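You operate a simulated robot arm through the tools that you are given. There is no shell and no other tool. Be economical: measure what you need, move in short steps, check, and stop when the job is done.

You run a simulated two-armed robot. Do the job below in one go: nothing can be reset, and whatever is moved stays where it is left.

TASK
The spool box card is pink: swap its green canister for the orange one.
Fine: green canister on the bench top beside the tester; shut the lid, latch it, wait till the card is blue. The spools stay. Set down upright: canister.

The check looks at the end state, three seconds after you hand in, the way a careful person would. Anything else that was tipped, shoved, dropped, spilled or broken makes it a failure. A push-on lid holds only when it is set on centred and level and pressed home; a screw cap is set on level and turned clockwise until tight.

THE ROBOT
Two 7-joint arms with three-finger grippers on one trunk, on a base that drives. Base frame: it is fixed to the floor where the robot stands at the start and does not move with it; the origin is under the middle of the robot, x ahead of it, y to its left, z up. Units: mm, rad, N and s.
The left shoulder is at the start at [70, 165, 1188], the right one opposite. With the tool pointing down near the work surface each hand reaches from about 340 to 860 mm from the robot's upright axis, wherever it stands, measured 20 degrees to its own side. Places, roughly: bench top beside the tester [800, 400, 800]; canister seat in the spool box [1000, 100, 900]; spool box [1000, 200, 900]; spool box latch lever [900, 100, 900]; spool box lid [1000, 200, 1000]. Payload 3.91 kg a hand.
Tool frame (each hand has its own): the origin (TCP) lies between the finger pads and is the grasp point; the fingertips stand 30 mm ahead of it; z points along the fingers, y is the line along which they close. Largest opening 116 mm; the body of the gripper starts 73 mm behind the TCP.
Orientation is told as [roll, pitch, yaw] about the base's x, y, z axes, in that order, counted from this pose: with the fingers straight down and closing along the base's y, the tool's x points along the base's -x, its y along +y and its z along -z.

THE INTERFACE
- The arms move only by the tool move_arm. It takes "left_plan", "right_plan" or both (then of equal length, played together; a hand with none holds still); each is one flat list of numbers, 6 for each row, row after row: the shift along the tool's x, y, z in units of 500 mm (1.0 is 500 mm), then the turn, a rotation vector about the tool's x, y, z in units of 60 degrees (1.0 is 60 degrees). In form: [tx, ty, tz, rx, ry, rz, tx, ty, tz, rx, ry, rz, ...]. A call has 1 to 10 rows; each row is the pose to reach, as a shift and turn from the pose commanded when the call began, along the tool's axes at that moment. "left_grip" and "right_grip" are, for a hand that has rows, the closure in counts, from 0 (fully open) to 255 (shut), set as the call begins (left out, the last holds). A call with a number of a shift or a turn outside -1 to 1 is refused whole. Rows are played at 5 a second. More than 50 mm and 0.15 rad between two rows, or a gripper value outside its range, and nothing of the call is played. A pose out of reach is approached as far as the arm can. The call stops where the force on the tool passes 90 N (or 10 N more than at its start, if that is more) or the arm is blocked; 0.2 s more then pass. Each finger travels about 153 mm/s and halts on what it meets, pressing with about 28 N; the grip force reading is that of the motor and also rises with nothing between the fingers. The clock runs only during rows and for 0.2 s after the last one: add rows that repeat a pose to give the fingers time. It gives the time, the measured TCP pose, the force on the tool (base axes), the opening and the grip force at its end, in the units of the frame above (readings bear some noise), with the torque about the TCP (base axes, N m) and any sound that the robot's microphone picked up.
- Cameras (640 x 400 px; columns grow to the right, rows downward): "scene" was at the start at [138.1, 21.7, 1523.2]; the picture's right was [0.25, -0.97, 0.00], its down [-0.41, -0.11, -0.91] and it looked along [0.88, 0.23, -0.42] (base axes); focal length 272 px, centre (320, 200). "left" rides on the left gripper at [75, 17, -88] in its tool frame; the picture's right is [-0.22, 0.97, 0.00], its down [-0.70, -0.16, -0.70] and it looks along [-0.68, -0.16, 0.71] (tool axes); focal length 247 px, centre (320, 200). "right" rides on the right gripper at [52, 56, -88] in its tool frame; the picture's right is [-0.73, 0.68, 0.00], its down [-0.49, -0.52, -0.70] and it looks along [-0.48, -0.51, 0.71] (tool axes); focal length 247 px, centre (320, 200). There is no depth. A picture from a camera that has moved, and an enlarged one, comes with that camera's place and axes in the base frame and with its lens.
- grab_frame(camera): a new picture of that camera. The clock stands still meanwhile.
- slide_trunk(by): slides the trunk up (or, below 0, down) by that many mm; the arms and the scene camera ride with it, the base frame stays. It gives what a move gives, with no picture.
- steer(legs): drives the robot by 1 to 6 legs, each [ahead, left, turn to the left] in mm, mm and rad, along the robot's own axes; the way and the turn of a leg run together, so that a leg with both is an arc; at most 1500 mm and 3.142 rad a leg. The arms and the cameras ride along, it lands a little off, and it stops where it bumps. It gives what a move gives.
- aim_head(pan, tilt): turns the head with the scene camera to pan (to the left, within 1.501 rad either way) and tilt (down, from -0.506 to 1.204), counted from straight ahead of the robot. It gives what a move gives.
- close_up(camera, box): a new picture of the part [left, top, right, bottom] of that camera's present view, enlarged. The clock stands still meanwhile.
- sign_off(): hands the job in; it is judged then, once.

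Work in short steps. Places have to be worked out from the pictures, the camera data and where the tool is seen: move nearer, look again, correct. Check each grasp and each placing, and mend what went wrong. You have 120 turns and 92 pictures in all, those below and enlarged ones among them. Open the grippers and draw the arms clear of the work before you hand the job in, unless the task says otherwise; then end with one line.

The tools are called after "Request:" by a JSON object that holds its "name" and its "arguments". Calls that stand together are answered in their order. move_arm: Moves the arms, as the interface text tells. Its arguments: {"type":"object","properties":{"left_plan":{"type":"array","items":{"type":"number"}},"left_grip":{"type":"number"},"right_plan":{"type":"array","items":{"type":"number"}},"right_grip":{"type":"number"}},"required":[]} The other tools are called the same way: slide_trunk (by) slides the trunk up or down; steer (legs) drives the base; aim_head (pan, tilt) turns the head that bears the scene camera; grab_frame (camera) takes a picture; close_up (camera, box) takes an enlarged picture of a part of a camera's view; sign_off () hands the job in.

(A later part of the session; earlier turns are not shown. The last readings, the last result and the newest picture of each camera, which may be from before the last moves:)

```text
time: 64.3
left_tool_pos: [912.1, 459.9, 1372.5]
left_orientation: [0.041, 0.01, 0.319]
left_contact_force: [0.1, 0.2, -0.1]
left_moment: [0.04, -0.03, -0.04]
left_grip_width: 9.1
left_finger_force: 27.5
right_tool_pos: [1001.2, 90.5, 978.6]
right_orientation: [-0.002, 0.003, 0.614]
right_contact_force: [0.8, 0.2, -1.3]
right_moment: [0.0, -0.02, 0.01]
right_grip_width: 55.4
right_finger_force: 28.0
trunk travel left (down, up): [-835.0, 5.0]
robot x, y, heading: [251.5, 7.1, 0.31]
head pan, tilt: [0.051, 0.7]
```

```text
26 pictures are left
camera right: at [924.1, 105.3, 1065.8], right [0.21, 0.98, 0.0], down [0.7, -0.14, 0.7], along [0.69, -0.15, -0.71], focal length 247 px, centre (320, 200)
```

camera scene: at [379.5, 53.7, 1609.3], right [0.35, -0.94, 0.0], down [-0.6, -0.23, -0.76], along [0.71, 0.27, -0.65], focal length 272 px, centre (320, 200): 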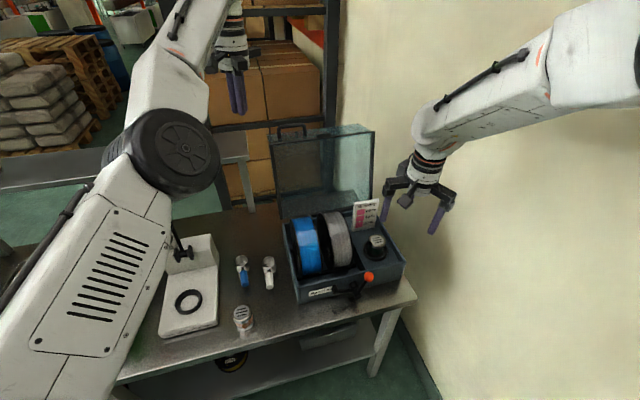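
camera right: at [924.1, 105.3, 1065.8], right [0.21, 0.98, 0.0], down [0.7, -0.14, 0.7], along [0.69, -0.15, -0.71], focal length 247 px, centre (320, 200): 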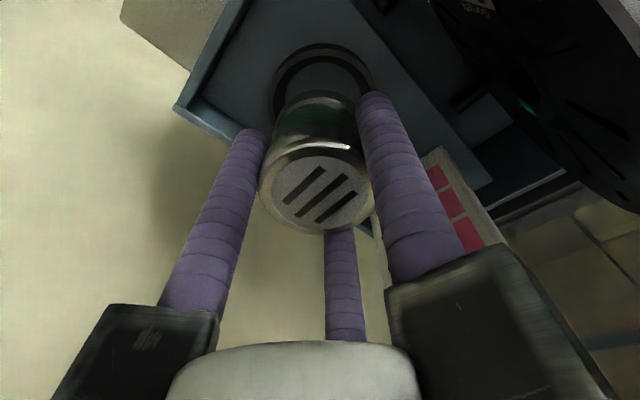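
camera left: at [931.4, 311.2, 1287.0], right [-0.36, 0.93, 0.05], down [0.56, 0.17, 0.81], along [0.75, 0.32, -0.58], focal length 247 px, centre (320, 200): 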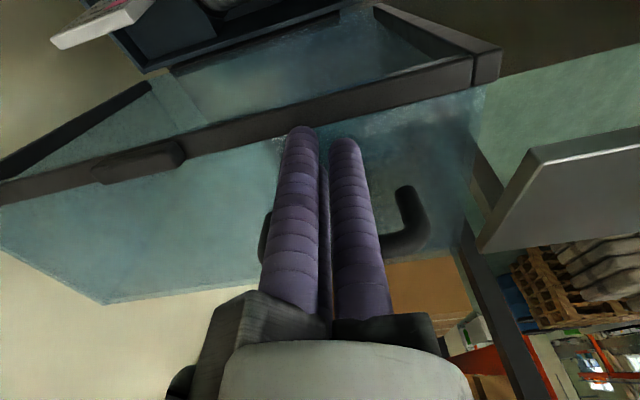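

Green canister is held (55 mm wide) and lifted; seat TCP recorded at (871, −505, 920). Now carry it up, back over the box front, then left along the bench.

Request:
{"name": "move_arm", "arguments": {"right_plan": [0, 0, -0.05, 0, 0, 0, 0, 0, -0.11, 0, 0, 0, 0.03, 0, -0.16, 0, 0, 0, 0.09, 0, -0.16, 0, 0, 0, 0.15, 0, -0.16, 0, 0, 0, 0.202, 0.02, -0.16, 0, 0, 0, 0.202, 0.09, -0.16, 0, 0, 0, 0.202, 0.17, -0.16, 0, 0, 0, 0.202, 0.25, -0.16, 0, 0, 0, 0.202, 0.33, -0.16, 0, 0, 0]}}

Request:
{"name": "move_arm", "arguments": {"right_plan": [0, 0.08, 0, 0, 0, 0, 0, 0.16, 0, 0, 0, 0, 0, 0.24, 0, 0, 0, 0, 0, 0.32, 0, 0, 0, 0, 0, 0.38, 0, 0, 0, 0, 0, 0.4, 0, 0, 0, 0]}}

Request:
{"name": "grab_frame", "arguments": {"camera": "right"}}

Request:
{"name": "grab_frame", "arguments": {"camera": "scene"}}

```text
time: 66.5
left_tool_pos: [911.4, 463.3, 1372.0]
left_orientation: [0.04, 0.008, 0.321]
left_contact_force: [0.3, 0.5, -0.8]
left_moment: [-0.08, -0.02, 0.01]
left_grip_width: 9.3
left_finger_force: 27.7
right_tool_pos: [824.0, 169.9, 1056.7]
right_orientation: [-0.006, 0.0, 0.614]
right_contact_force: [-0.2, 0.0, -0.9]
right_moment: [0.0, 0.03, 0.01]
right_grip_width: 55.0
right_finger_force: 27.9
trunk travel left (down, up): [-835.0, 5.0]
robot x, y, heading: [248.7, 7.6, 0.307]
head pan, tilt: [0.051, 0.7]
```

```text
time: 67.9
left_tool_pos: [912.7, 459.9, 1371.7]
left_orientation: [0.044, 0.012, 0.32]
left_contact_force: [0.8, -0.5, 0.6]
left_moment: [0.03, 0.03, 0.01]
left_grip_width: 9.0
left_finger_force: 27.4
right_tool_pos: [729.8, 323.7, 1067.3]
right_orientation: [0.042, 0.002, 0.566]
right_contact_force: [-0.1, -1.1, -0.7]
right_moment: [-0.02, 0.04, -0.02]
right_grip_width: 55.1
right_finger_force: 27.6
trunk travel left (down, up): [-835.0, 5.0]
robot x, y, heading: [252.6, 7.3, 0.312]
head pan, tilt: [0.051, 0.7]
```

```text
25 pictures are left
camera right: at [655.3, 340.1, 1157.2], right [0.25, 0.97, 0.03], down [0.71, -0.2, 0.68], along [0.66, -0.15, -0.74], focal length 247 px, centre (320, 200)
```

right: 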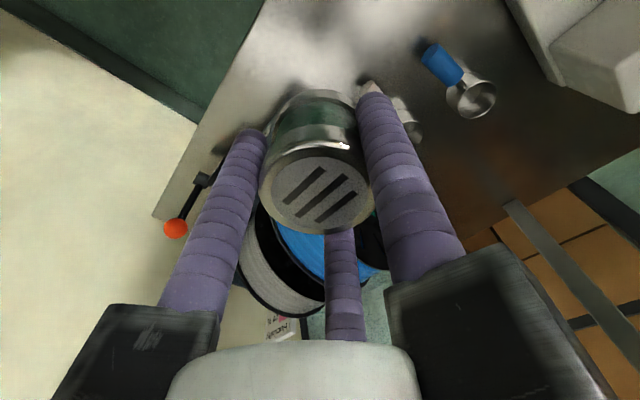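

```text
24 pictures are left
camera scene: at [377.8, 52.1, 1609.6], right [0.35, -0.94, 0.0], down [-0.6, -0.23, -0.76], along [0.72, 0.27, -0.64], focal length 272 px, centre (320, 200)
```

scene: 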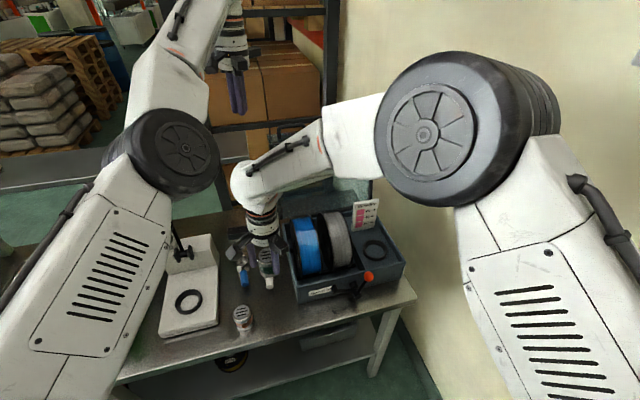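

Over the free bench area between orange canister and box: white ladle tip ≈(853, −138), orange ≈(755, −58). I level the hand and lower the green canister toward (775, −145).

Request:
{"name": "move_arm", "arguments": {"right_plan": [0.005, 0.006, 0.08, 0.01, 0.006, -0.015, 0.01, 0.012, 0.16, 0.02, 0.012, -0.03, 0.016, 0.018, 0.24, 0.034, 0.0215, -0.046, 0.016, 0.022, 0.3, 0.034, 0.0215, -0.046, 0.016, 0.022, 0.35, 0.034, 0.0215, -0.046]}}

Request:
{"name": "grab_frame", "arguments": {"camera": "right"}}

```text
time: 69.1
left_tool_pos: [914.1, 460.8, 1371.5]
left_orientation: [0.041, 0.01, 0.319]
left_contact_force: [2.0, -0.7, -0.1]
left_moment: [0.0, -0.01, 0.04]
left_grip_width: 9.1
left_finger_force: 28.1
right_tool_pos: [697.4, 335.2, 881.2]
right_orientation: [-0.04, 0.024, 0.662]
right_contact_force: [0.4, -1.1, -2.4]
right_moment: [-0.04, 0.03, -0.01]
right_grip_width: 55.0
right_finger_force: 27.6
trunk travel left (down, up): [-835.0, 5.0]
robot x, y, heading: [250.5, 14.2, 0.312]
head pan, tilt: [0.051, 0.7]
```

```text
23 pictures are left
camera right: at [620.5, 350.7, 967.7], right [0.16, 0.99, -0.04], down [0.7, -0.08, 0.71], along [0.69, -0.14, -0.7], focal length 247 px, centre (320, 200)
```

right: 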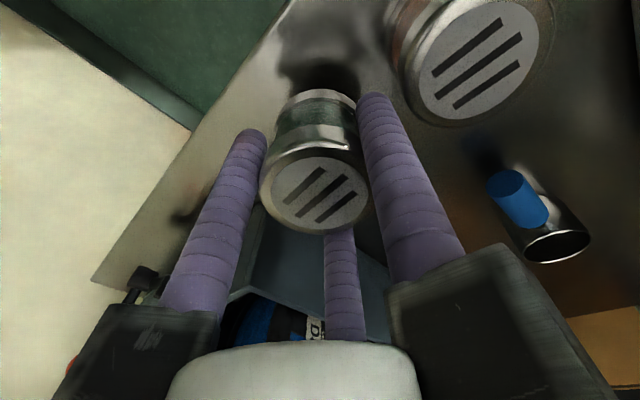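

The earlier deviation was only lag, so I undo that rotation. The orange canister is close to the left finger, so I shift 28 mm toward the box.

Request:
{"name": "move_arm", "arguments": {"right_plan": [-0.01, -0.028, 0, -0.017, -0.011, 0.023, -0.02, -0.056, 0, -0.034, -0.0215, 0.046, -0.02, -0.056, 0, -0.034, -0.0215, 0.046, -0.02, -0.056, 0, -0.034, -0.0215, 0.046]}}

Request:
{"name": "grab_frame", "arguments": {"camera": "right"}}

```text
time: 70.1
left_tool_pos: [913.4, 460.9, 1372.3]
left_orientation: [0.043, 0.01, 0.318]
left_contact_force: [-0.4, 0.4, 1.0]
left_moment: [0.02, 0.02, 0.03]
left_grip_width: 9.2
left_finger_force: 28.1
right_tool_pos: [722.2, 318.1, 883.9]
right_orientation: [-0.003, 0.0, 0.611]
right_contact_force: [0.2, -0.3, -0.6]
right_moment: [-0.01, -0.03, -0.02]
right_grip_width: 54.7
right_finger_force: 27.7
trunk travel left (down, up): [-835.0, 5.0]
robot x, y, heading: [254.9, 9.1, 0.313]
head pan, tilt: [0.051, 0.7]
```

```text
22 pictures are left
camera right: at [645.6, 335.0, 970.6], right [0.21, 0.98, 0.0], down [0.7, -0.15, 0.7], along [0.69, -0.15, -0.71], focal length 247 px, centre (320, 200)
```

right: 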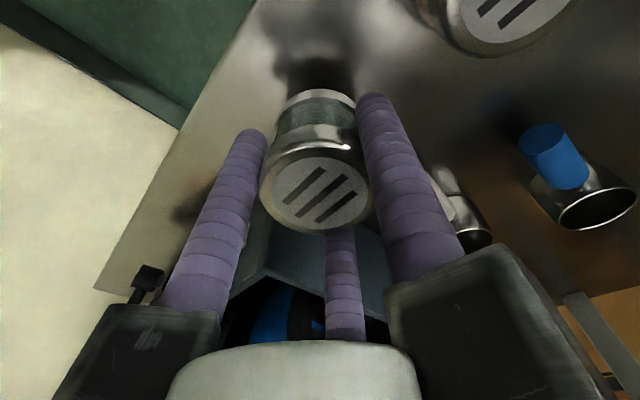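

Level and clear of everything. Lower gently toward the bench top.

Request:
{"name": "move_arm", "arguments": {"right_plan": [0, 0, 0.014, 0, 0, 0, 0, 0, 0.028, 0, 0, 0, 0, 0, 0.036, 0, 0, 0, 0, 0, 0.042, 0, 0, 0, 0, 0, 0.046, 0, 0, 0]}}

```text
time: 71.3
left_tool_pos: [912.3, 460.6, 1372.0]
left_orientation: [0.042, 0.011, 0.319]
left_contact_force: [0.4, 0.2, -0.6]
left_moment: [0.0, -0.02, -0.02]
left_grip_width: 9.3
left_finger_force: 28.2
right_tool_pos: [722.9, 320.1, 860.6]
right_orientation: [-0.004, -0.001, 0.612]
right_contact_force: [0.4, 0.1, -0.7]
right_moment: [-0.04, 0.02, 0.0]
right_grip_width: 54.7
right_finger_force: 28.2
trunk travel left (down, up): [-835.0, 5.0]
robot x, y, heading: [249.8, 6.2, 0.307]
head pan, tilt: [0.051, 0.7]
```

No contact yet; continue in small steps.

Request:
{"name": "move_arm", "arguments": {"right_plan": [0, 0, 0.006, 0, 0, 0, 0, 0, 0.012, 0, 0, 0, 0, 0, 0.016, 0, 0, 0]}}

Request:
{"name": "close_up", "arguments": {"camera": "scene", "box": [180, 210, 320, 340]}}

```text
time: 72.1
left_tool_pos: [912.4, 460.4, 1371.4]
left_orientation: [0.041, 0.01, 0.319]
left_contact_force: [0.4, 0.4, -0.1]
left_moment: [0.02, -0.03, 0.01]
left_grip_width: 9.1
left_finger_force: 28.0
right_tool_pos: [722.0, 318.2, 851.5]
right_orientation: [-0.004, 0.0, 0.615]
right_contact_force: [0.4, -0.1, -1.3]
right_moment: [0.03, 0.03, 0.0]
right_grip_width: 55.2
right_finger_force: 28.0
trunk travel left (down, up): [-835.0, 5.0]
robot x, y, heading: [252.2, 7.6, 0.315]
head pan, tilt: [0.051, 0.7]
```

```text
3.08 times, centred on (250, 275) of scene
camera zoom: at [377.5, 52.8, 1609.6], right [0.35, -0.94, 0.0], down [-0.6, -0.23, -0.76], along [0.72, 0.27, -0.64], focal length 836 px, centre (535, -31)
```

zoom: 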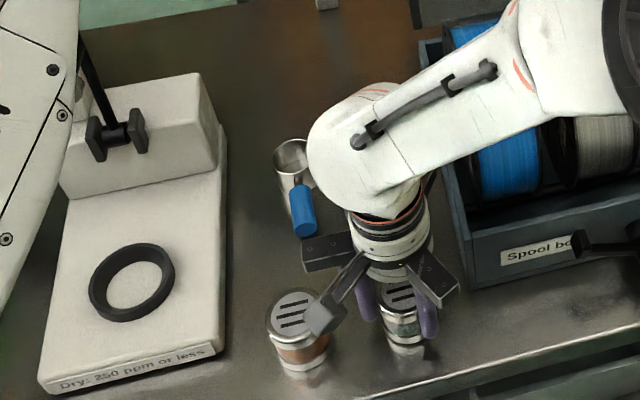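

Still airborne by a little; lower further.

Request:
{"name": "move_arm", "arguments": {"right_plan": [0, 0, 0.006, 0, 0, 0, 0, 0, 0.012, 0, 0, 0, 0, 0, 0.018, 0, 0, 0]}}

```text
time: 72.9
left_tool_pos: [912.1, 459.9, 1374.3]
left_orientation: [0.043, 0.008, 0.32]
left_contact_force: [0.4, -0.3, 0.9]
left_moment: [0.02, 0.02, 0.02]
left_grip_width: 9.3
left_finger_force: 28.2
right_tool_pos: [723.1, 318.9, 846.9]
right_orientation: [-0.002, -0.005, 0.612]
right_contact_force: [1.4, 1.6, 23.4]
right_moment: [0.11, 0.34, -0.04]
right_grip_width: 55.2
right_finger_force: 28.5
trunk travel left (down, up): [-835.0, 5.0]
robot x, y, heading: [248.9, 10.3, 0.306]
head pan, tilt: [0.051, 0.7]
```

Touchdown (23 N) at TCP z≈848. Relax 3 mm and open the fingers, then rise.

Request:
{"name": "move_arm", "arguments": {"right_plan": [0, 0, -0.006, 0, 0, 0, 0, 0, -0.006, 0, 0, 0, 0, 0, -0.006, 0, 0, 0], "right_grip": 80}}

Request:
{"name": "move_arm", "arguments": {"right_plan": [0, 0, -0.04, 0, 0, 0, 0, 0, -0.1, 0, 0, 0, 0, 0, -0.18, 0, 0, 0, 0, 0, -0.24, 0, 0, 0]}}

Request:
{"name": "grab_frame", "arguments": {"camera": "right"}}

```text
time: 73.7
left_tool_pos: [912.1, 460.7, 1372.0]
left_orientation: [0.043, 0.011, 0.319]
left_contact_force: [-0.7, 0.4, 0.2]
left_moment: [-0.01, -0.04, 0.0]
left_grip_width: 9.3
left_finger_force: 27.6
right_tool_pos: [722.7, 318.5, 845.7]
right_orientation: [-0.004, 0.001, 0.614]
right_contact_force: [0.1, 0.3, -1.1]
right_moment: [0.0, 0.0, -0.04]
right_grip_width: 79.6
right_finger_force: 0.1
trunk travel left (down, up): [-835.0, 5.0]
robot x, y, heading: [251.7, 7.4, 0.314]
head pan, tilt: [0.051, 0.7]
```

```text
time: 74.7
left_tool_pos: [912.4, 459.6, 1373.7]
left_orientation: [0.043, 0.009, 0.319]
left_contact_force: [-0.6, -0.4, 0.3]
left_moment: [-0.02, 0.03, 0.01]
left_grip_width: 9.0
left_finger_force: 27.7
right_tool_pos: [725.7, 312.1, 964.5]
right_orientation: [0.004, 0.008, 0.599]
right_contact_force: [0.7, 0.2, -0.4]
right_moment: [0.04, 0.0, 0.0]
right_grip_width: 79.7
right_finger_force: 0.0
trunk travel left (down, up): [-835.0, 5.0]
robot x, y, heading: [248.4, 11.8, 0.31]
head pan, tilt: [0.051, 0.7]
```

```text
20 pictures are left
camera right: at [650.6, 329.5, 1052.4], right [0.22, 0.98, 0.0], down [0.7, -0.16, 0.69], along [0.68, -0.16, -0.72], focal length 247 px, centre (320, 200)
```

right: 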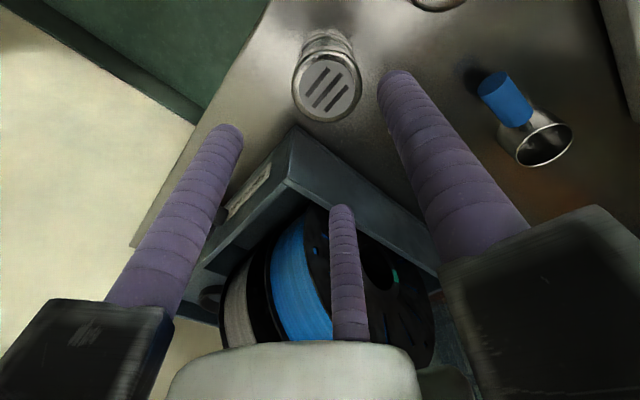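

Green canister stands upright. Now move over to the orange canister and look.

Request:
{"name": "move_arm", "arguments": {"right_plan": [0, 0, -0.06, 0, 0, 0, 0.007, 0.07, -0.09, 0, 0, 0, 0.014, 0.14, -0.09, 0, 0, 0, 0.02, 0.21, -0.09, 0, 0, 0, 0.02, 0.21, -0.09, 0, 0, 0]}}

Request:
{"name": "grab_frame", "arguments": {"camera": "right"}}

```text
time: 75.9
left_tool_pos: [911.2, 460.5, 1373.1]
left_orientation: [0.044, 0.01, 0.318]
left_contact_force: [0.1, 0.2, -0.7]
left_moment: [-0.01, -0.01, 0.0]
left_grip_width: 9.4
left_finger_force: 28.1
right_tool_pos: [653.7, 399.0, 1012.0]
right_orientation: [-0.004, -0.001, 0.614]
right_contact_force: [0.6, 0.2, -1.6]
right_moment: [0.02, -0.03, 0.01]
right_grip_width: 79.7
right_finger_force: 0.0
trunk travel left (down, up): [-835.0, 5.0]
robot x, y, heading: [248.3, 5.4, 0.305]
head pan, tilt: [0.051, 0.7]
```

```text
19 pictures are left
camera right: at [576.8, 414.8, 1100.0], right [0.21, 0.98, 0.0], down [0.7, -0.14, 0.7], along [0.69, -0.15, -0.71], focal length 247 px, centre (320, 200)
```

right: 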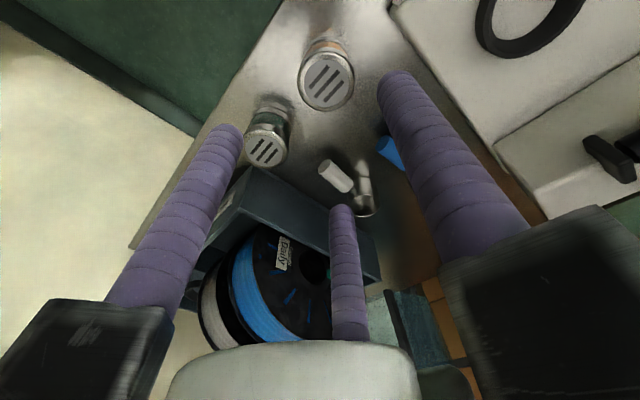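

Orange canister is at tool offset (−8, +1.5), i.e. (772, −49), top ≈858; green's beside at (775, −152) with enough finger room. Descend to z≈848 and close.

Request:
{"name": "move_arm", "arguments": {"right_plan": [-0.016, 0.003, 0.06, 0, 0, 0, -0.016, 0.003, 0.14, 0, 0, 0, -0.016, 0.003, 0.21, 0, 0, 0, -0.016, 0.003, 0.27, 0, 0, 0, -0.016, 0.003, 0.31, 0, 0, 0, -0.016, 0.003, 0.328, 0, 0, 0]}}

Request:
{"name": "grab_frame", "arguments": {"camera": "right"}}

```text
time: 77.3
left_tool_pos: [912.3, 460.6, 1372.7]
left_orientation: [0.041, 0.009, 0.321]
left_contact_force: [-0.3, 0.5, -0.8]
left_moment: [0.03, 0.0, -0.04]
left_grip_width: 9.1
left_finger_force: 28.0
right_tool_pos: [660.9, 404.0, 847.7]
right_orientation: [-0.005, -0.001, 0.613]
right_contact_force: [-0.6, -0.1, -0.2]
right_moment: [-0.01, 0.0, 0.01]
right_grip_width: 79.4
right_finger_force: 0.2
trunk travel left (down, up): [-835.0, 5.0]
robot x, y, heading: [248.5, 8.2, 0.309]
head pan, tilt: [0.051, 0.7]
```

```text
18 pictures are left
camera right: at [583.7, 419.5, 934.2], right [0.21, 0.98, 0.0], down [0.7, -0.15, 0.7], along [0.69, -0.15, -0.71], focal length 247 px, centre (320, 200)
```

right: 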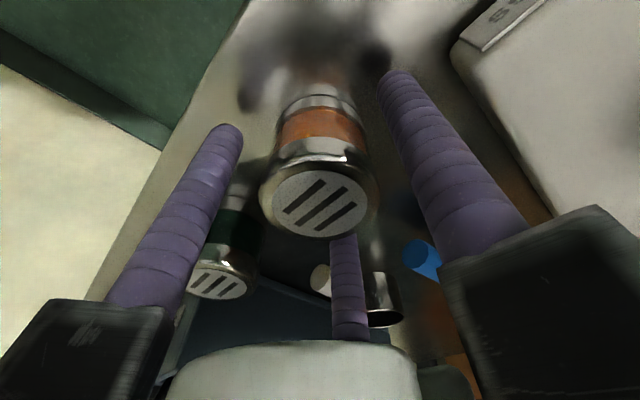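

Well centred. Close and lift.

Request:
{"name": "move_arm", "arguments": {"right_plan": [0, 0, 0, 0, 0, 0, 0, 0, 0, 0, 0, 0, 0, 0, 0, 0, 0, 0], "right_grip": 255}}

Request:
{"name": "move_arm", "arguments": {"right_plan": [0, 0, -0.02, 0, 0, 0, 0, 0, -0.08, 0, 0, 0, 0, 0, -0.16, 0, 0, 0, 0, 0, -0.24, 0, 0, 0, 0, 0, -0.32, 0, 0, 0, 0, 0, -0.4, 0, 0, 0, 0, 0, -0.42, 0, 0, 0]}}

```text
time: 78.1
left_tool_pos: [913.1, 460.8, 1371.8]
left_orientation: [0.042, 0.01, 0.318]
left_contact_force: [0.8, -0.9, 0.1]
left_moment: [-0.01, 0.06, 0.0]
left_grip_width: 9.3
left_finger_force: 28.0
right_tool_pos: [660.5, 403.0, 847.7]
right_orientation: [-0.001, -0.001, 0.615]
right_contact_force: [-0.1, -0.7, -0.7]
right_moment: [0.02, 0.02, -0.02]
right_grip_width: 54.5
right_finger_force: 28.7
trunk travel left (down, up): [-835.0, 5.0]
robot x, y, heading: [252.6, 10.2, 0.311]
head pan, tilt: [0.051, 0.7]
```

```text
time: 79.7
left_tool_pos: [913.9, 459.6, 1372.1]
left_orientation: [0.042, 0.009, 0.321]
left_contact_force: [0.2, 0.6, 0.2]
left_moment: [0.02, 0.01, 0.04]
left_grip_width: 9.1
left_finger_force: 28.4
right_tool_pos: [663.6, 401.7, 1055.1]
right_orientation: [-0.001, 0.005, 0.605]
right_contact_force: [-0.1, -0.2, -0.6]
right_moment: [0.02, -0.01, -0.01]
right_grip_width: 54.6
right_finger_force: 28.2
trunk travel left (down, up): [-835.0, 5.0]
robot x, y, heading: [252.5, 6.7, 0.309]
head pan, tilt: [0.051, 0.7]
```

Orange canister held. Carry it right along the front at z≈1057, then in over the seat.

Request:
{"name": "move_arm", "arguments": {"right_plan": [0, -0.06, 0, 0, 0, 0, 0, -0.14, 0, 0, 0, 0, 0, -0.22, 0, 0, 0, 0, 0, -0.31, 0, 0, 0, 0, 0, -0.4, 0, 0, 0, 0, 0, -0.49, 0, 0, 0, 0, 0, -0.58, 0, 0, 0, 0, 0, -0.67, 0, 0, 0, 0, 0, -0.75, 0, 0, 0, 0, 0, -0.8, 0, 0, 0, 0]}}

Request:
{"name": "move_arm", "arguments": {"right_plan": [-0.03, -0.05, 0, 0, 0, 0, -0.09, -0.1, 0, 0, 0, 0, -0.15, -0.108, 0, 0, 0, 0, -0.198, -0.108, 0, 0, 0, 0, -0.198, -0.108, 0, 0, 0, 0, -0.198, -0.108, 0, 0, 0, 0]}}

Request:
{"name": "grab_frame", "arguments": {"camera": "right"}}

```text
time: 81.9
left_tool_pos: [913.1, 459.3, 1372.5]
left_orientation: [0.043, 0.011, 0.318]
left_contact_force: [0.0, 0.6, 0.2]
left_moment: [0.03, 0.04, 0.05]
left_grip_width: 8.7
left_finger_force: 28.2
right_tool_pos: [891.1, 77.0, 1058.9]
right_orientation: [-0.004, -0.001, 0.614]
right_contact_force: [-0.8, 0.0, -1.2]
right_moment: [0.0, 0.0, -0.01]
right_grip_width: 54.6
right_finger_force: 28.6
trunk travel left (down, up): [-835.0, 5.0]
robot x, y, heading: [252.7, 9.4, 0.31]
head pan, tilt: [0.051, 0.7]
```

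```text
time: 83.3
left_tool_pos: [913.1, 461.1, 1372.2]
left_orientation: [0.042, 0.009, 0.319]
left_contact_force: [-0.3, 0.5, 0.4]
left_moment: [0.01, -0.02, -0.01]
left_grip_width: 9.3
left_finger_force: 27.7
right_tool_pos: [1001.4, 89.4, 1058.8]
right_orientation: [-0.003, 0.001, 0.615]
right_contact_force: [0.0, -0.3, -0.6]
right_moment: [-0.01, 0.01, 0.01]
right_grip_width: 54.5
right_finger_force: 28.3
trunk travel left (down, up): [-835.0, 5.0]
robot x, y, heading: [249.6, 6.6, 0.313]
head pan, tilt: [0.051, 0.7]
```

```text
17 pictures are left
camera right: at [923.7, 106.2, 1146.4], right [0.21, 0.98, 0.0], down [0.7, -0.14, 0.7], along [0.69, -0.15, -0.71], focal length 247 px, centre (320, 200)
```

right: 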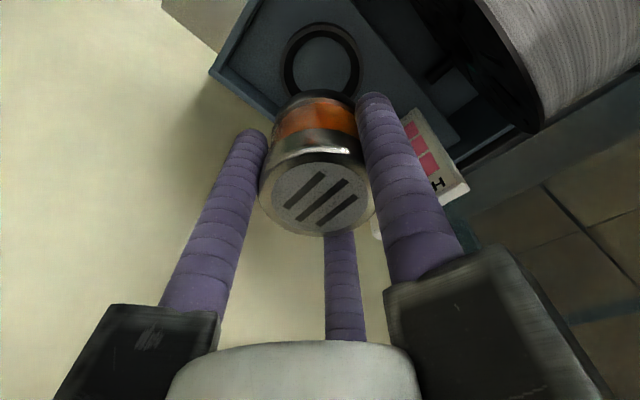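

Aligned over the seat ring (same TCP as where green was lifted). Lower to just above the seat, then check force.

Request:
{"name": "move_arm", "arguments": {"right_plan": [-0.002, 0, 0.07, 0, 0, 0, -0.002, 0, 0.14, 0, 0, 0, -0.002, 0, 0.2, 0, 0, 0, -0.002, 0, 0.24, 0, 0, 0, -0.002, 0, 0.26, 0, 0, 0, -0.002, 0, 0.27, 0, 0, 0]}}

Request:
{"name": "grab_frame", "arguments": {"camera": "right"}}

```text
time: 84.7
left_tool_pos: [913.9, 461.1, 1371.9]
left_orientation: [0.043, 0.011, 0.318]
left_contact_force: [0.8, -0.3, -0.4]
left_moment: [0.0, 0.02, -0.02]
left_grip_width: 9.1
left_finger_force: 27.8
right_tool_pos: [1002.4, 89.2, 923.7]
right_orientation: [-0.003, -0.002, 0.612]
right_contact_force: [0.9, 0.2, -0.3]
right_moment: [0.03, 0.01, -0.02]
right_grip_width: 54.7
right_finger_force: 28.1
trunk travel left (down, up): [-835.0, 5.0]
robot x, y, heading: [250.4, 9.0, 0.311]
head pan, tilt: [0.051, 0.7]
```

```text
16 pictures are left
camera right: at [925.9, 107.0, 1011.0], right [0.21, 0.98, 0.0], down [0.7, -0.15, 0.7], along [0.69, -0.15, -0.71], focal length 247 px, centre (320, 200)
```

right: 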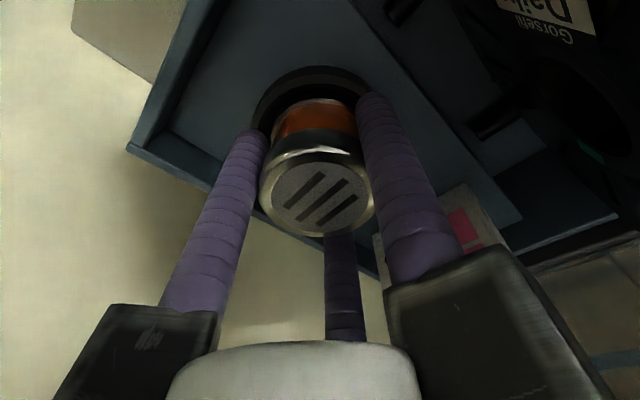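

It has entered the seat ring without contact. Lower the last few millimetres.

Request:
{"name": "move_arm", "arguments": {"right_plan": [0, 0, 0.005, 0, 0, 0, 0, 0, 0.01, 0, 0, 0, 0, 0, 0.015, 0, 0, 0, 0, 0, 0.015, 0, 0, 0]}}

```text
time: 85.7
left_tool_pos: [914.6, 460.4, 1371.5]
left_orientation: [0.043, 0.011, 0.321]
left_contact_force: [-0.2, 0.4, 0.5]
left_moment: [0.0, 0.0, 0.03]
left_grip_width: 9.1
left_finger_force: 27.5
right_tool_pos: [1005.8, 90.0, 917.3]
right_orientation: [-0.005, -0.002, 0.613]
right_contact_force: [15.3, -1.0, 8.9]
right_moment: [0.03, -0.5, -0.07]
right_grip_width: 54.7
right_finger_force: 27.9
trunk travel left (down, up): [-835.0, 5.0]
robot x, y, heading: [252.7, 11.5, 0.311]
head pan, tilt: [0.051, 0.7]
```

Seated at z≈917 (same as green had). Open and rise.

Request:
{"name": "move_arm", "arguments": {"right_plan": [0, 0, -0.003, 0, 0, 0, 0, 0, -0.003, 0, 0, 0, 0, 0, -0.003, 0, 0, 0], "right_grip": 80}}

Request:
{"name": "move_arm", "arguments": {"right_plan": [0, 0, -0.04, 0, 0, 0, 0, 0, -0.1, 0, 0, 0, 0, 0, -0.17, 0, 0, 0, 0, 0, -0.25, 0, 0, 0]}}

Request:
{"name": "grab_frame", "arguments": {"camera": "right"}}

```text
time: 86.5
left_tool_pos: [911.1, 461.0, 1372.8]
left_orientation: [0.041, 0.008, 0.32]
left_contact_force: [-1.0, 0.3, 0.8]
left_moment: [0.03, -0.03, 0.0]
left_grip_width: 9.3
left_finger_force: 28.0
right_tool_pos: [1002.6, 90.5, 918.4]
right_orientation: [-0.003, -0.001, 0.614]
right_contact_force: [-0.4, 0.2, 0.5]
right_moment: [-0.02, 0.01, 0.03]
right_grip_width: 79.5
right_finger_force: 0.0
trunk travel left (down, up): [-835.0, 5.0]
robot x, y, heading: [252.0, 8.4, 0.313]
head pan, tilt: [0.051, 0.7]
```

```text
time: 87.5
left_tool_pos: [911.5, 460.6, 1373.0]
left_orientation: [0.043, 0.009, 0.319]
left_contact_force: [-0.5, 0.3, -0.7]
left_moment: [0.0, 0.0, 0.0]
left_grip_width: 9.1
left_finger_force: 27.6
right_tool_pos: [1003.5, 90.9, 1043.9]
right_orientation: [-0.002, 0.0, 0.613]
right_contact_force: [0.8, 0.2, -0.4]
right_moment: [-0.02, -0.02, 0.04]
right_grip_width: 79.5
right_finger_force: 0.0
trunk travel left (down, up): [-835.0, 5.0]
robot x, y, heading: [249.0, 11.3, 0.309]
head pan, tilt: [0.051, 0.7]
```

```text
15 pictures are left
camera right: at [926.6, 106.9, 1131.4], right [0.21, 0.98, 0.0], down [0.7, -0.15, 0.7], along [0.69, -0.15, -0.71], focal length 247 px, centre (320, 200)
```

right: 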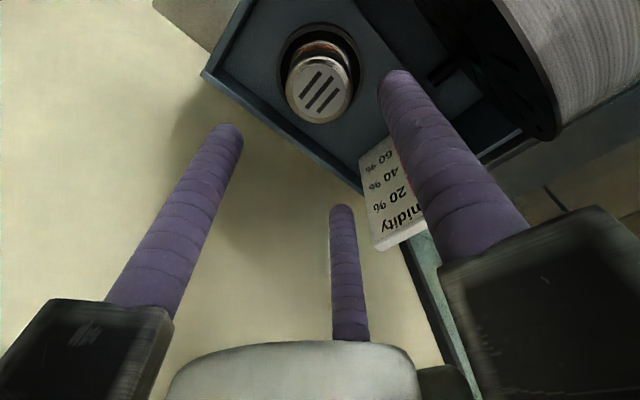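

Orange is seated. The open lid rests just past vertical, so plan: left hand waits under where the handle bar comes forward, right hand pinches the lid's right side-wall edge and pulls it forward onto the left fingers, which then lower it. First move the left hand toward its catching pose.

Request:
{"name": "move_arm", "arguments": {"left_plan": [0.033, -0.063, 0.0, 0, -0.067, -0.047, 0.066, -0.126, 0.04, 0, -0.133, -0.094, 0.1, -0.189, 0.08, 0, -0.2, -0.14, 0.133, -0.252, 0.12, 0, -0.267, -0.187, 0.166, -0.315, 0.16, 0, -0.333, -0.234, 0.199, -0.378, 0.2, 0, -0.4, -0.281]}}

Request:
{"name": "grab_frame", "arguments": {"camera": "scene"}}

```text
time: 88.9
left_tool_pos: [1035.8, 271.8, 1344.6]
left_orientation: [-0.016, -0.412, 0.608]
left_contact_force: [0.3, 0.7, 0.7]
left_moment: [0.02, 0.01, -0.04]
left_grip_width: 9.1
left_finger_force: 28.1
left hand out of reach, approached as far as the arm can: row 1, 2, 3, 4, 5, 6
right_tool_pos: [1004.8, 90.6, 1045.0]
right_orientation: [-0.003, 0.0, 0.612]
right_contact_force: [1.3, 0.5, 0.0]
right_moment: [-0.02, -0.02, -0.02]
right_grip_width: 79.6
right_finger_force: 0.0
trunk travel left (down, up): [-835.0, 5.0]
robot x, y, heading: [250.0, 8.6, 0.31]
head pan, tilt: [0.051, 0.7]
```

```text
14 pictures are left
camera scene: at [376.9, 51.9, 1609.6], right [0.35, -0.94, 0.0], down [-0.6, -0.23, -0.77], along [0.72, 0.27, -0.64], focal length 272 px, centre (320, 200)
```

scene: 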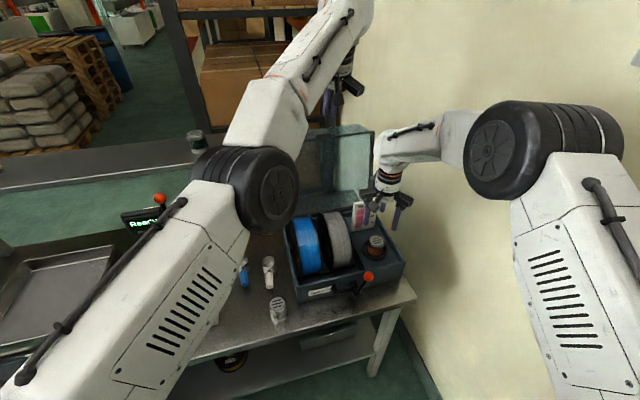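

The left arm resists folding back at this wrist tilt; I try with a more forward-pointing wrist (which worked before) while retreating.

Request:
{"name": "move_arm", "arguments": {"left_plan": [0.05, 0.025, 0, 0, -0.1, 0, 0.1, 0.05, -0.005, 0, -0.2, 0, 0.16, 0.075, -0.01, 0, -0.3, 0, 0.21, 0.1, -0.015, 0, -0.4, 0, 0.26, 0.125, -0.02, 0, -0.5, 0, 0.314, 0.15, -0.028, 0, -0.6, 0]}}

```text
time: 90.3
left_tool_pos: [1137.2, 300.6, 1383.7]
left_orientation: [-0.029, -1.043, 0.632]
left_contact_force: [0.7, -0.7, 0.5]
left_moment: [0.02, 0.01, 0.03]
left_grip_width: 9.0
left_finger_force: 28.0
left hand out of reach, approached as far as the arm can: row 1, 2, 3, 4, 5, 6
right_tool_pos: [1004.3, 92.1, 1042.4]
right_orientation: [-0.004, 0.001, 0.612]
right_contact_force: [-0.7, 0.5, -0.5]
right_moment: [-0.02, 0.0, 0.04]
right_grip_width: 80.0
right_finger_force: 0.1
trunk travel left (down, up): [-835.0, 5.0]
robot x, y, heading: [252.4, 11.4, 0.311]
head pan, tilt: [0.051, 0.7]
```

The wrist seems pinned at constant reach. I try the reverse of how it got there: go down in front of the open lid with a ~22° tilt.

Request:
{"name": "move_arm", "arguments": {"left_plan": [0.055, 0.036, -0.007, 0, 0.1, 0, 0.11, 0.072, -0.014, 0, 0.2, 0, 0.167, 0.109, -0.02, 0, 0.31, 0, 0.22, 0.145, -0.027, 0, 0.41, 0, 0.28, 0.18, -0.034, 0, 0.52, 0, 0.334, 0.218, -0.041, 0, 0.62, 0]}}

Request:
{"name": "move_arm", "arguments": {"left_plan": [0.04, 0, 0.04, 0, 0, 0, 0.08, 0, 0.09, 0, 0, 0, 0.12, 0, 0.14, 0, 0, 0, 0.15, 0, 0.19, 0, 0, 0]}}

```text
time: 91.7
left_tool_pos: [1061.2, 337.1, 1271.1]
left_orientation: [-0.018, -0.419, 0.612]
left_contact_force: [0.6, -0.3, -0.3]
left_moment: [-0.01, 0.01, 0.01]
left_grip_width: 9.0
left_finger_force: 27.5
left hand out of reach, approached as far as the arm can: row 1, 2, 3, 4, 5, 6
right_tool_pos: [1005.4, 91.9, 1042.7]
right_orientation: [-0.003, 0.001, 0.612]
right_contact_force: [-0.5, 0.3, -1.0]
right_moment: [-0.03, 0.0, -0.02]
right_grip_width: 79.8
right_finger_force: 0.1
trunk travel left (down, up): [-835.0, 5.0]
robot x, y, heading: [251.1, 4.7, 0.315]
head pan, tilt: [0.051, 0.7]
```

```text
time: 92.7
left_tool_pos: [1077.1, 314.9, 1154.8]
left_orientation: [-0.017, -0.394, 0.613]
left_contact_force: [0.7, -0.1, 0.2]
left_moment: [-0.01, 0.0, -0.02]
left_grip_width: 9.2
left_finger_force: 28.1
left hand out of reach, approached as far as the arm can: row 1, 2, 3, 4
right_tool_pos: [1005.4, 91.6, 1042.6]
right_orientation: [-0.004, 0.0, 0.616]
right_contact_force: [0.7, -0.7, -0.8]
right_moment: [0.02, 0.01, -0.05]
right_grip_width: 79.4
right_finger_force: 0.1
trunk travel left (down, up): [-835.0, 5.0]
robot x, y, heading: [248.7, 10.8, 0.31]
head pan, tilt: [0.051, 0.7]
```

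The left arm is pinned near full extension. I'll close the lid with the right hand alone instead (pinch the right side wall near its front edge, swing it forward, let it rest on the inner finger, and lower). First back the base 70 mm so the left hand clears the lid, then lift the left hand up and away.

Request:
{"name": "steer", "arguments": {"legs": [[-70, 0, 0]]}}

Request:
{"name": "move_arm", "arguments": {"left_plan": [-0.02, 0, -0.06, 0, 0, 0, -0.05, 0, -0.14, 0, 0, 0, -0.08, 0.03, -0.23, 0, 0, 0, -0.1, 0.08, -0.32, 0, 0, 0, -0.1, 0.16, -0.4, 0, 0, 0, -0.1, 0.25, -0.44, 0, 0, 0, -0.1, 0.34, -0.46, 0, 0, 0, -0.1, 0.43, -0.46, 0, 0, 0, -0.1, 0.52, -0.46, 0, 0, 0]}}

Request:
{"name": "grab_frame", "arguments": {"camera": "scene"}}

```text
time: 93.7
left_tool_pos: [1015.4, 293.3, 1151.2]
left_orientation: [-0.017, -0.389, 0.609]
left_contact_force: [0.6, -0.1, 0.3]
left_moment: [-0.03, 0.05, 0.0]
left_grip_width: 9.1
left_finger_force: 27.7
right_tool_pos: [943.3, 70.5, 1039.8]
right_orientation: [-0.002, 0.005, 0.614]
right_contact_force: [0.3, -0.4, -0.6]
right_moment: [-0.01, 0.04, -0.01]
right_grip_width: 79.3
right_finger_force: 0.1
trunk travel left (down, up): [-835.0, 5.0]
robot x, y, heading: [186.8, -13.9, 0.311]
head pan, tilt: [0.051, 0.7]
```

```text
refused: row 4 steps farther than a row can; nothing moved
```

```text
13 pictures are left
camera scene: at [318.9, 33.4, 1608.7], right [0.35, -0.94, 0.0], down [-0.61, -0.23, -0.76], along [0.71, 0.27, -0.65], focal length 272 px, centre (320, 200)
```

scene: 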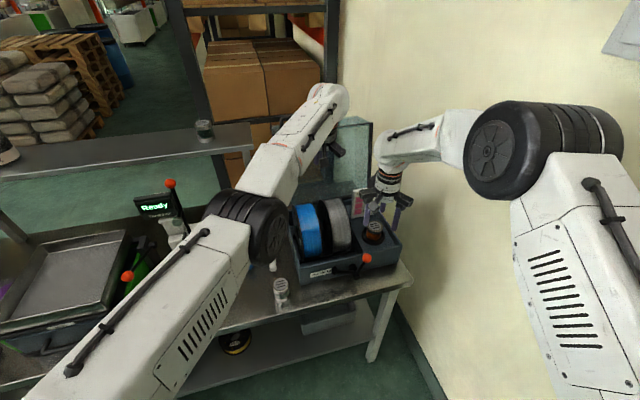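

Left hand is clear of the lid now; repeat its lift-away with smaller rows.

Request:
{"name": "move_arm", "arguments": {"left_plan": [-0.03, 0, -0.085, 0, 0, 0, -0.06, 0, -0.17, 0, 0, 0, -0.09, 0.02, -0.255, 0, 0, 0, -0.1, 0.06, -0.34, 0, 0, 0, -0.1, 0.12, -0.41, 0, 0, 0, -0.1, 0.2, -0.45, 0, 0, 0, -0.1, 0.29, -0.46, 0, 0, 0, -0.1, 0.385, -0.46, 0, 0, 0, -0.1, 0.48, -0.46, 0, 0, 0]}}

Request:
{"name": "close_up", "arguments": {"camera": "scene", "box": [240, 90, 420, 290]}}

```text
time: 95.7
left_tool_pos: [835.0, 471.0, 1381.7]
left_orientation: [-0.02, -0.394, 0.614]
left_contact_force: [-0.1, 0.2, 0.0]
left_moment: [0.01, 0.01, 0.01]
left_grip_width: 9.3
left_finger_force: 27.8
left hand out of reach, approached as far as the arm can: row 2, 3
right_tool_pos: [938.1, 70.6, 1045.2]
right_orientation: [-0.005, 0.0, 0.612]
right_contact_force: [-0.1, 0.8, 1.0]
right_moment: [0.0, -0.01, 0.0]
right_grip_width: 79.6
right_finger_force: 0.0
trunk travel left (down, up): [-835.0, 5.0]
robot x, y, heading: [189.4, -12.2, 0.309]
head pan, tilt: [0.051, 0.7]
```

```text
2.00 times, centred on (330, 190) of scene
camera zoom: at [310.1, 33.5, 1609.8], right [0.35, -0.94, 0.0], down [-0.6, -0.23, -0.77], along [0.72, 0.27, -0.64], focal length 544 px, centre (300, 220)
```

zoom: 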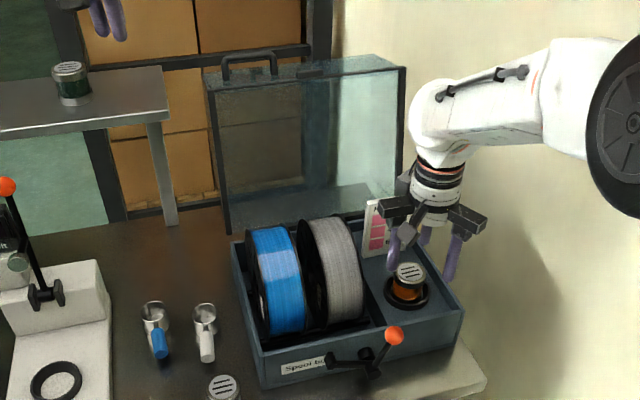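

Very clear view: orange canister seated, lid leaning back ~105°, spools intact. Left arm is also free again. Now rotate the right hand to horizontal-forward, just right of the canister.

Request:
{"name": "move_arm", "arguments": {"right_plan": [0, -0.012, -0.008, 0, -0.1, 0, 0, -0.024, -0.016, 0, -0.2, 0, 0, -0.036, -0.024, 0, -0.3, 0, 0, -0.048, -0.032, 0, -0.4, 0, 0, -0.06, -0.04, 0, -0.5, 0, 0, -0.072, -0.048, 0, -0.6, 0, 0, -0.084, -0.056, 0, -0.7, 0, 0, -0.096, -0.064, 0, -0.8, 0, 0, -0.108, -0.072, 0, -0.9, 0, 0, -0.12, -0.08, 0, -1.0, 0], "right_grip": 140}}

Request:
{"name": "move_arm", "arguments": {"right_plan": [0, 0, 0, 0, -0.1, 0, 0, 0, 0, 0, -0.2, 0, 0, 0, 0, 0, -0.3, 0, 0, 0, 0, 0, -0.42, 0]}}

```text
time: 97.9
left_tool_pos: [838.0, 467.3, 1381.7]
left_orientation: [-0.015, -0.392, 0.611]
left_contact_force: [0.2, 0.0, 0.7]
left_moment: [0.05, 0.04, 0.0]
left_grip_width: 9.0
left_finger_force: 27.6
right_tool_pos: [974.3, 21.7, 1083.3]
right_orientation: [-0.005, -1.048, 0.615]
right_contact_force: [-0.1, 0.1, -0.3]
right_moment: [0.02, -0.01, -0.01]
right_grip_width: 52.4
right_finger_force: 0.1
trunk travel left (down, up): [-835.0, 5.0]
robot x, y, heading: [187.3, -15.2, 0.31]
head pan, tilt: [0.051, 0.7]
```

```text
time: 98.9
left_tool_pos: [838.1, 468.7, 1381.7]
left_orientation: [-0.016, -0.392, 0.614]
left_contact_force: [0.2, -0.1, 0.1]
left_moment: [0.04, 0.02, -0.04]
left_grip_width: 9.3
left_finger_force: 27.6
right_tool_pos: [974.5, 21.4, 1082.9]
right_orientation: [-0.036, -1.486, 0.648]
right_contact_force: [0.8, -0.9, -1.2]
right_moment: [-0.05, -0.03, 0.01]
right_grip_width: 52.5
right_finger_force: 0.0
trunk travel left (down, up): [-835.0, 5.0]
robot x, y, heading: [188.0, -11.2, 0.309]
head pan, tilt: [0.051, 0.7]
```

Horizontal pose reached. Advance toward the lid's right wall edge and look with the hand camera.

Request:
{"name": "move_arm", "arguments": {"right_plan": [0.008, -0.01, 0.08, 0, 0, 0, 0.016, -0.02, 0.16, 0, 0, 0, 0.024, -0.03, 0.24, 0, 0, 0, 0.032, -0.04, 0.324, 0, 0, 0]}}

Request:
{"name": "grab_frame", "arguments": {"camera": "right"}}

```text
time: 99.9
left_tool_pos: [839.2, 470.1, 1379.8]
left_orientation: [-0.02, -0.392, 0.613]
left_contact_force: [0.4, -0.2, -0.6]
left_moment: [0.0, 0.01, 0.02]
left_grip_width: 9.2
left_finger_force: 28.0
right_tool_pos: [1117.6, 96.9, 1051.1]
right_orientation: [-0.041, -1.485, 0.656]
right_contact_force: [-0.3, 0.2, -0.5]
right_moment: [0.01, -0.01, 0.0]
right_grip_width: 52.3
right_finger_force: 0.0
trunk travel left (down, up): [-835.0, 5.0]
robot x, y, heading: [187.5, -11.0, 0.31]
head pan, tilt: [0.051, 0.7]
```

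```text
11 pictures are left
camera right: at [1008.6, 89.6, 1006.1], right [-0.34, 0.6, 0.73], down [-0.24, -0.8, 0.55], along [0.91, 0.02, 0.41], focal length 247 px, centre (320, 200)
```

right: 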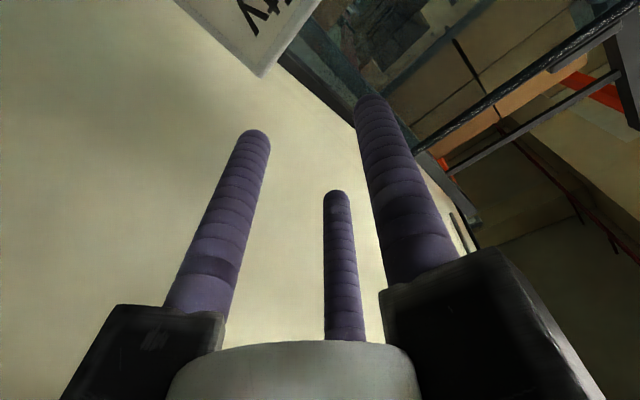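

The lid's right edge lies on my tool axis about 130 mm ahead. I approach by driving the base forward ~110 mm straight into the bench direction, fingers open astride the wall.

Request:
{"name": "steer", "arguments": {"legs": [[102, 32, 0]]}}

Request:
{"name": "grab_frame", "arguments": {"camera": "right"}}

```text
time: 101.1
left_tool_pos: [917.2, 523.6, 1378.2]
left_orientation: [-0.015, -0.387, 0.61]
left_contact_force: [0.5, -0.4, 0.2]
left_moment: [-0.02, 0.01, 0.0]
left_grip_width: 9.4
left_finger_force: 28.0
right_tool_pos: [1192.7, 147.9, 1048.9]
right_orientation: [0.043, -1.477, 0.57]
right_contact_force: [-0.4, 0.6, 0.0]
right_moment: [-0.04, -0.02, 0.0]
right_grip_width: 52.5
right_finger_force: 0.0
trunk travel left (down, up): [-835.0, 5.0]
robot x, y, heading: [268.5, 45.5, 0.308]
head pan, tilt: [0.051, 0.7]
stopped in leg 1: the force on the tool passed its limit at 196 N (the readings are from after the stop); the commanded pose is now the measured one
```

```text
10 pictures are left
camera right: at [1082.7, 140.0, 1004.8], right [-0.33, 0.59, 0.73], down [-0.23, -0.8, 0.55], along [0.91, 0.02, 0.4], focal length 247 px, centre (320, 200)
```

right: 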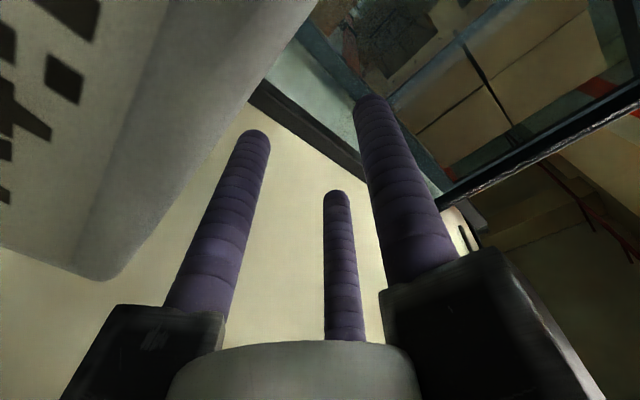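

Something was touched (stop at 196 N). I check the scene closely before going on.

Request:
{"name": "close_up", "arguments": {"camera": "scene", "box": [230, 90, 450, 300]}}

```text
1.90 times, centred on (340, 195) of scene
camera zoom: at [391.7, 86.8, 1609.4], right [0.35, -0.94, 0.0], down [-0.6, -0.23, -0.76], along [0.72, 0.27, -0.65], focal length 518 px, centre (282, 210)
```

zoom: 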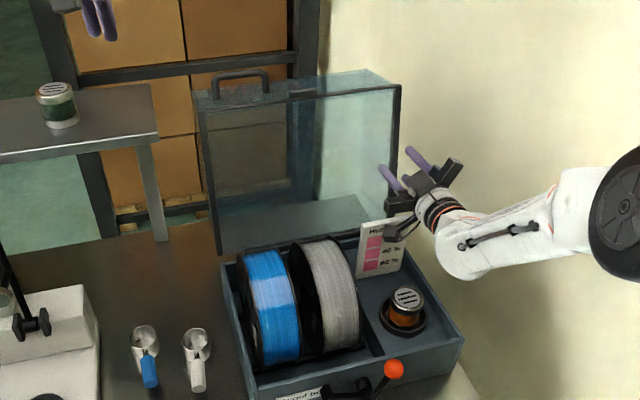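

The hand camera bracket bumped the top of the humidity card, which still stands in place. I back off 10 mm, rise 40 mm to clear it, then advance.

Request:
{"name": "move_arm", "arguments": {"right_plan": [0.002, 0, -0.02, 0, 0, 0, -0.04, 0, -0.025, 0, 0, 0, -0.078, 0, -0.027, 0, 0, 0, -0.083, 0, 0.02, 0, 0, 0, -0.087, 0, 0.072, 0, 0, 0]}}

Request:
{"name": "grab_frame", "arguments": {"camera": "right"}}

```text
time: 102.3
left_tool_pos: [917.3, 521.8, 1377.5]
left_orientation: [-0.015, -0.388, 0.609]
left_contact_force: [-0.2, -0.4, 0.0]
left_moment: [-0.01, 0.02, -0.01]
left_grip_width: 9.5
left_finger_force: 28.1
right_tool_pos: [1225.9, 172.2, 1091.4]
right_orientation: [0.054, -1.475, 0.562]
right_contact_force: [-0.2, 0.2, 0.6]
right_moment: [-0.01, -0.02, -0.02]
right_grip_width: 52.7
right_finger_force: 0.0
trunk travel left (down, up): [-835.0, 5.0]
robot x, y, heading: [262.0, 43.1, 0.308]
head pan, tilt: [0.051, 0.7]
```

```text
8 pictures are left
camera right: at [1116.0, 163.5, 1047.0], right [-0.33, 0.59, 0.73], down [-0.23, -0.8, 0.55], along [0.91, 0.01, 0.4], focal length 247 px, centre (320, 200)
```

right: 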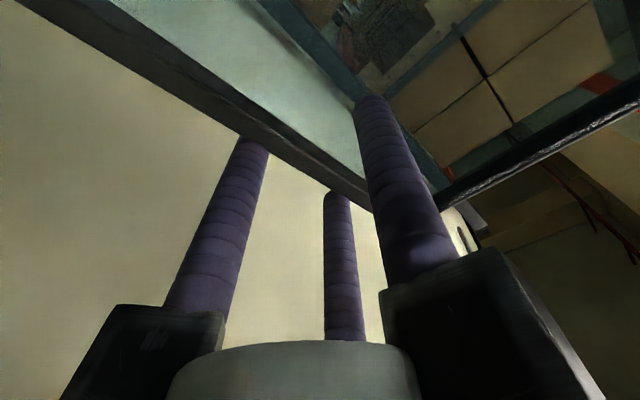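

The rim band now runs between the two fingers. Close and see whether the grip holds the wall.

Request:
{"name": "move_arm", "arguments": {"right_plan": [0, 0, 0, 0, 0, 0, 0, 0, 0, 0, 0, 0, 0, 0, 0, 0, 0, 0], "right_grip": 255}}

```text
time: 103.1
left_tool_pos: [922.7, 515.2, 1377.4]
left_orientation: [-0.011, -0.387, 0.607]
left_contact_force: [-0.3, 0.4, 0.2]
left_moment: [-0.02, -0.01, 0.02]
left_grip_width: 9.1
left_finger_force: 28.2
right_tool_pos: [1229.9, 162.8, 1084.7]
right_orientation: [0.079, -1.469, 0.531]
right_contact_force: [5.8, -24.3, -19.5]
right_moment: [-1.57, 1.03, -0.31]
right_grip_width: 13.0
right_finger_force: 45.1
trunk travel left (down, up): [-835.0, 5.0]
robot x, y, heading: [264.4, 43.1, 0.307]
head pan, tilt: [0.051, 0.7]
```

The wall is pinched (13 mm, 45 N). Now swing the lid forward along its arc to about 58°.

Request:
{"name": "move_arm", "arguments": {"right_plan": [-0.005, -0.01, -0.035, 0, 0, 0, -0.0094, -0.02, -0.069, 0, 0, 0, -0.008, -0.02, -0.103, 0, 0, 0, -0.0066, -0.02, -0.137, 0, 0, 0, 0.0, -0.02, -0.17, 0, 0, 0, 0.008, -0.02, -0.202, 0, 0, 0, 0.02, -0.02, -0.234, 0, 0, 0, 0.034, -0.02, -0.264, 0, 0, 0, 0.051, -0.02, -0.293, 0, 0, 0, 0.07, -0.02, -0.321, 0, 0, 0]}}

Request:
{"name": "close_up", "arguments": {"camera": "scene", "box": [230, 90, 450, 300]}}

```text
time: 105.3
left_tool_pos: [916.9, 520.6, 1380.5]
left_orientation: [-0.017, -0.389, 0.608]
left_contact_force: [-0.3, -0.2, 0.0]
left_moment: [0.02, 0.01, 0.01]
left_grip_width: 9.4
left_finger_force: 28.0
right_tool_pos: [1099.4, 61.9, 1076.0]
right_orientation: [0.026, -1.485, 0.582]
right_contact_force: [0.0, 0.2, 0.7]
right_moment: [0.01, 0.04, -0.02]
right_grip_width: 8.9
right_finger_force: 44.9
trunk travel left (down, up): [-835.0, 5.0]
robot x, y, heading: [261.9, 40.6, 0.308]
head pan, tilt: [0.051, 0.7]
```

```text
1.90 times, centred on (340, 195) of scene
camera zoom: at [390.3, 85.3, 1610.2], right [0.35, -0.94, 0.0], down [-0.6, -0.22, -0.76], along [0.72, 0.27, -0.64], focal length 518 px, centre (282, 210)
```

zoom: 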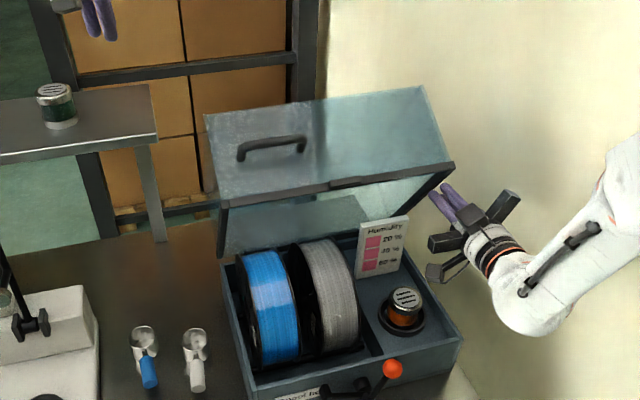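

The pinch slipped off at ~55°, with the lid now coming forward; my gripper body is under its front edge and will stop it. I hold still briefly and look.

Request:
{"name": "move_arm", "arguments": {"right_plan": [0, 0, 0, 0, 0, 0, 0, 0, 0, 0, 0, 0, 0, 0, 0, 0, 0, 0]}}

Request:
{"name": "close_up", "arguments": {"camera": "scene", "box": [230, 90, 450, 300]}}

```text
time: 106.1
left_tool_pos: [914.9, 521.2, 1379.0]
left_orientation: [-0.016, -0.39, 0.611]
left_contact_force: [-0.3, 0.4, 1.1]
left_moment: [0.0, 0.02, 0.01]
left_grip_width: 9.2
left_finger_force: 27.9
right_tool_pos: [1098.6, 67.3, 1071.6]
right_orientation: [0.047, -1.479, 0.567]
right_contact_force: [-0.9, 0.0, -0.2]
right_moment: [0.05, -0.01, 0.0]
right_grip_width: 9.2
right_finger_force: 45.3
trunk travel left (down, up): [-835.0, 5.0]
robot x, y, heading: [266.1, 42.8, 0.305]
head pan, tilt: [0.051, 0.7]
```

```text
1.90 times, centred on (340, 195) of scene
camera zoom: at [389.8, 84.8, 1609.7], right [0.35, -0.94, 0.0], down [-0.6, -0.23, -0.77], along [0.72, 0.27, -0.64], focal length 518 px, centre (282, 210)
```

zoom: 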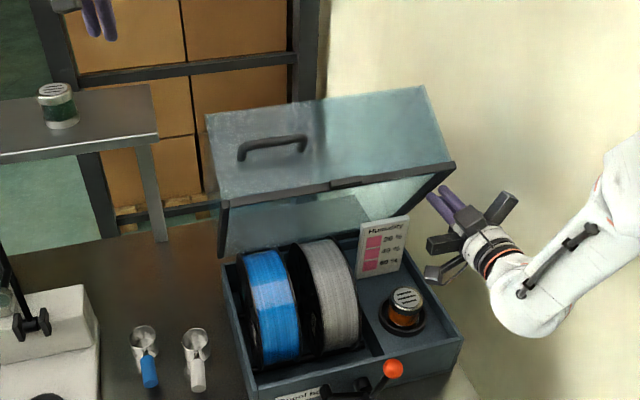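

The lid is stationary at ~62° (hinge holds it). The fingers are now just below the wall's edge, so I re-pinch: open, rise 40 mm astride the wall, and close.

Request:
{"name": "move_arm", "arguments": {"right_plan": [0, 0, 0, 0, 0, 0, 0, 0, 0, 0, 0, 0, -0.03, 0, 0, 0, 0, 0, -0.06, 0, 0.0, 0, 0, 0, -0.08, 0, 0.003, 0, 0, 0], "right_grip": 150}}

Request:
{"name": "move_arm", "arguments": {"right_plan": [0, 0, 0, 0, 0, 0, 0, 0, 0, 0, 0, 0, 0, 0, 0, 0, 0, 0], "right_grip": 255}}

```text
time: 107.3
left_tool_pos: [916.6, 521.9, 1379.8]
left_orientation: [-0.016, -0.388, 0.608]
left_contact_force: [1.1, -0.1, -0.1]
left_moment: [0.01, -0.02, 0.03]
left_grip_width: 9.3
left_finger_force: 27.6
right_tool_pos: [1102.8, 70.9, 1111.0]
right_orientation: [0.048, -1.478, 0.567]
right_contact_force: [0.9, -0.4, 0.2]
right_moment: [0.0, -0.01, -0.03]
right_grip_width: 47.7
right_finger_force: 0.0
trunk travel left (down, up): [-835.0, 5.0]
robot x, y, heading: [266.9, 40.6, 0.305]
head pan, tilt: [0.051, 0.7]
```

```text
time: 108.1
left_tool_pos: [917.7, 521.3, 1378.8]
left_orientation: [-0.016, -0.39, 0.61]
left_contact_force: [0.7, -0.9, -0.4]
left_moment: [-0.02, 0.0, 0.02]
left_grip_width: 9.2
left_finger_force: 27.9
right_tool_pos: [1101.0, 69.2, 1110.9]
right_orientation: [0.052, -1.477, 0.562]
right_contact_force: [2.7, -1.8, 2.6]
right_moment: [0.39, -0.47, 0.37]
right_grip_width: 13.1
right_finger_force: 44.9
trunk travel left (down, up): [-835.0, 5.0]
robot x, y, heading: [264.3, 45.8, 0.309]
head pan, tilt: [0.051, 0.7]
```

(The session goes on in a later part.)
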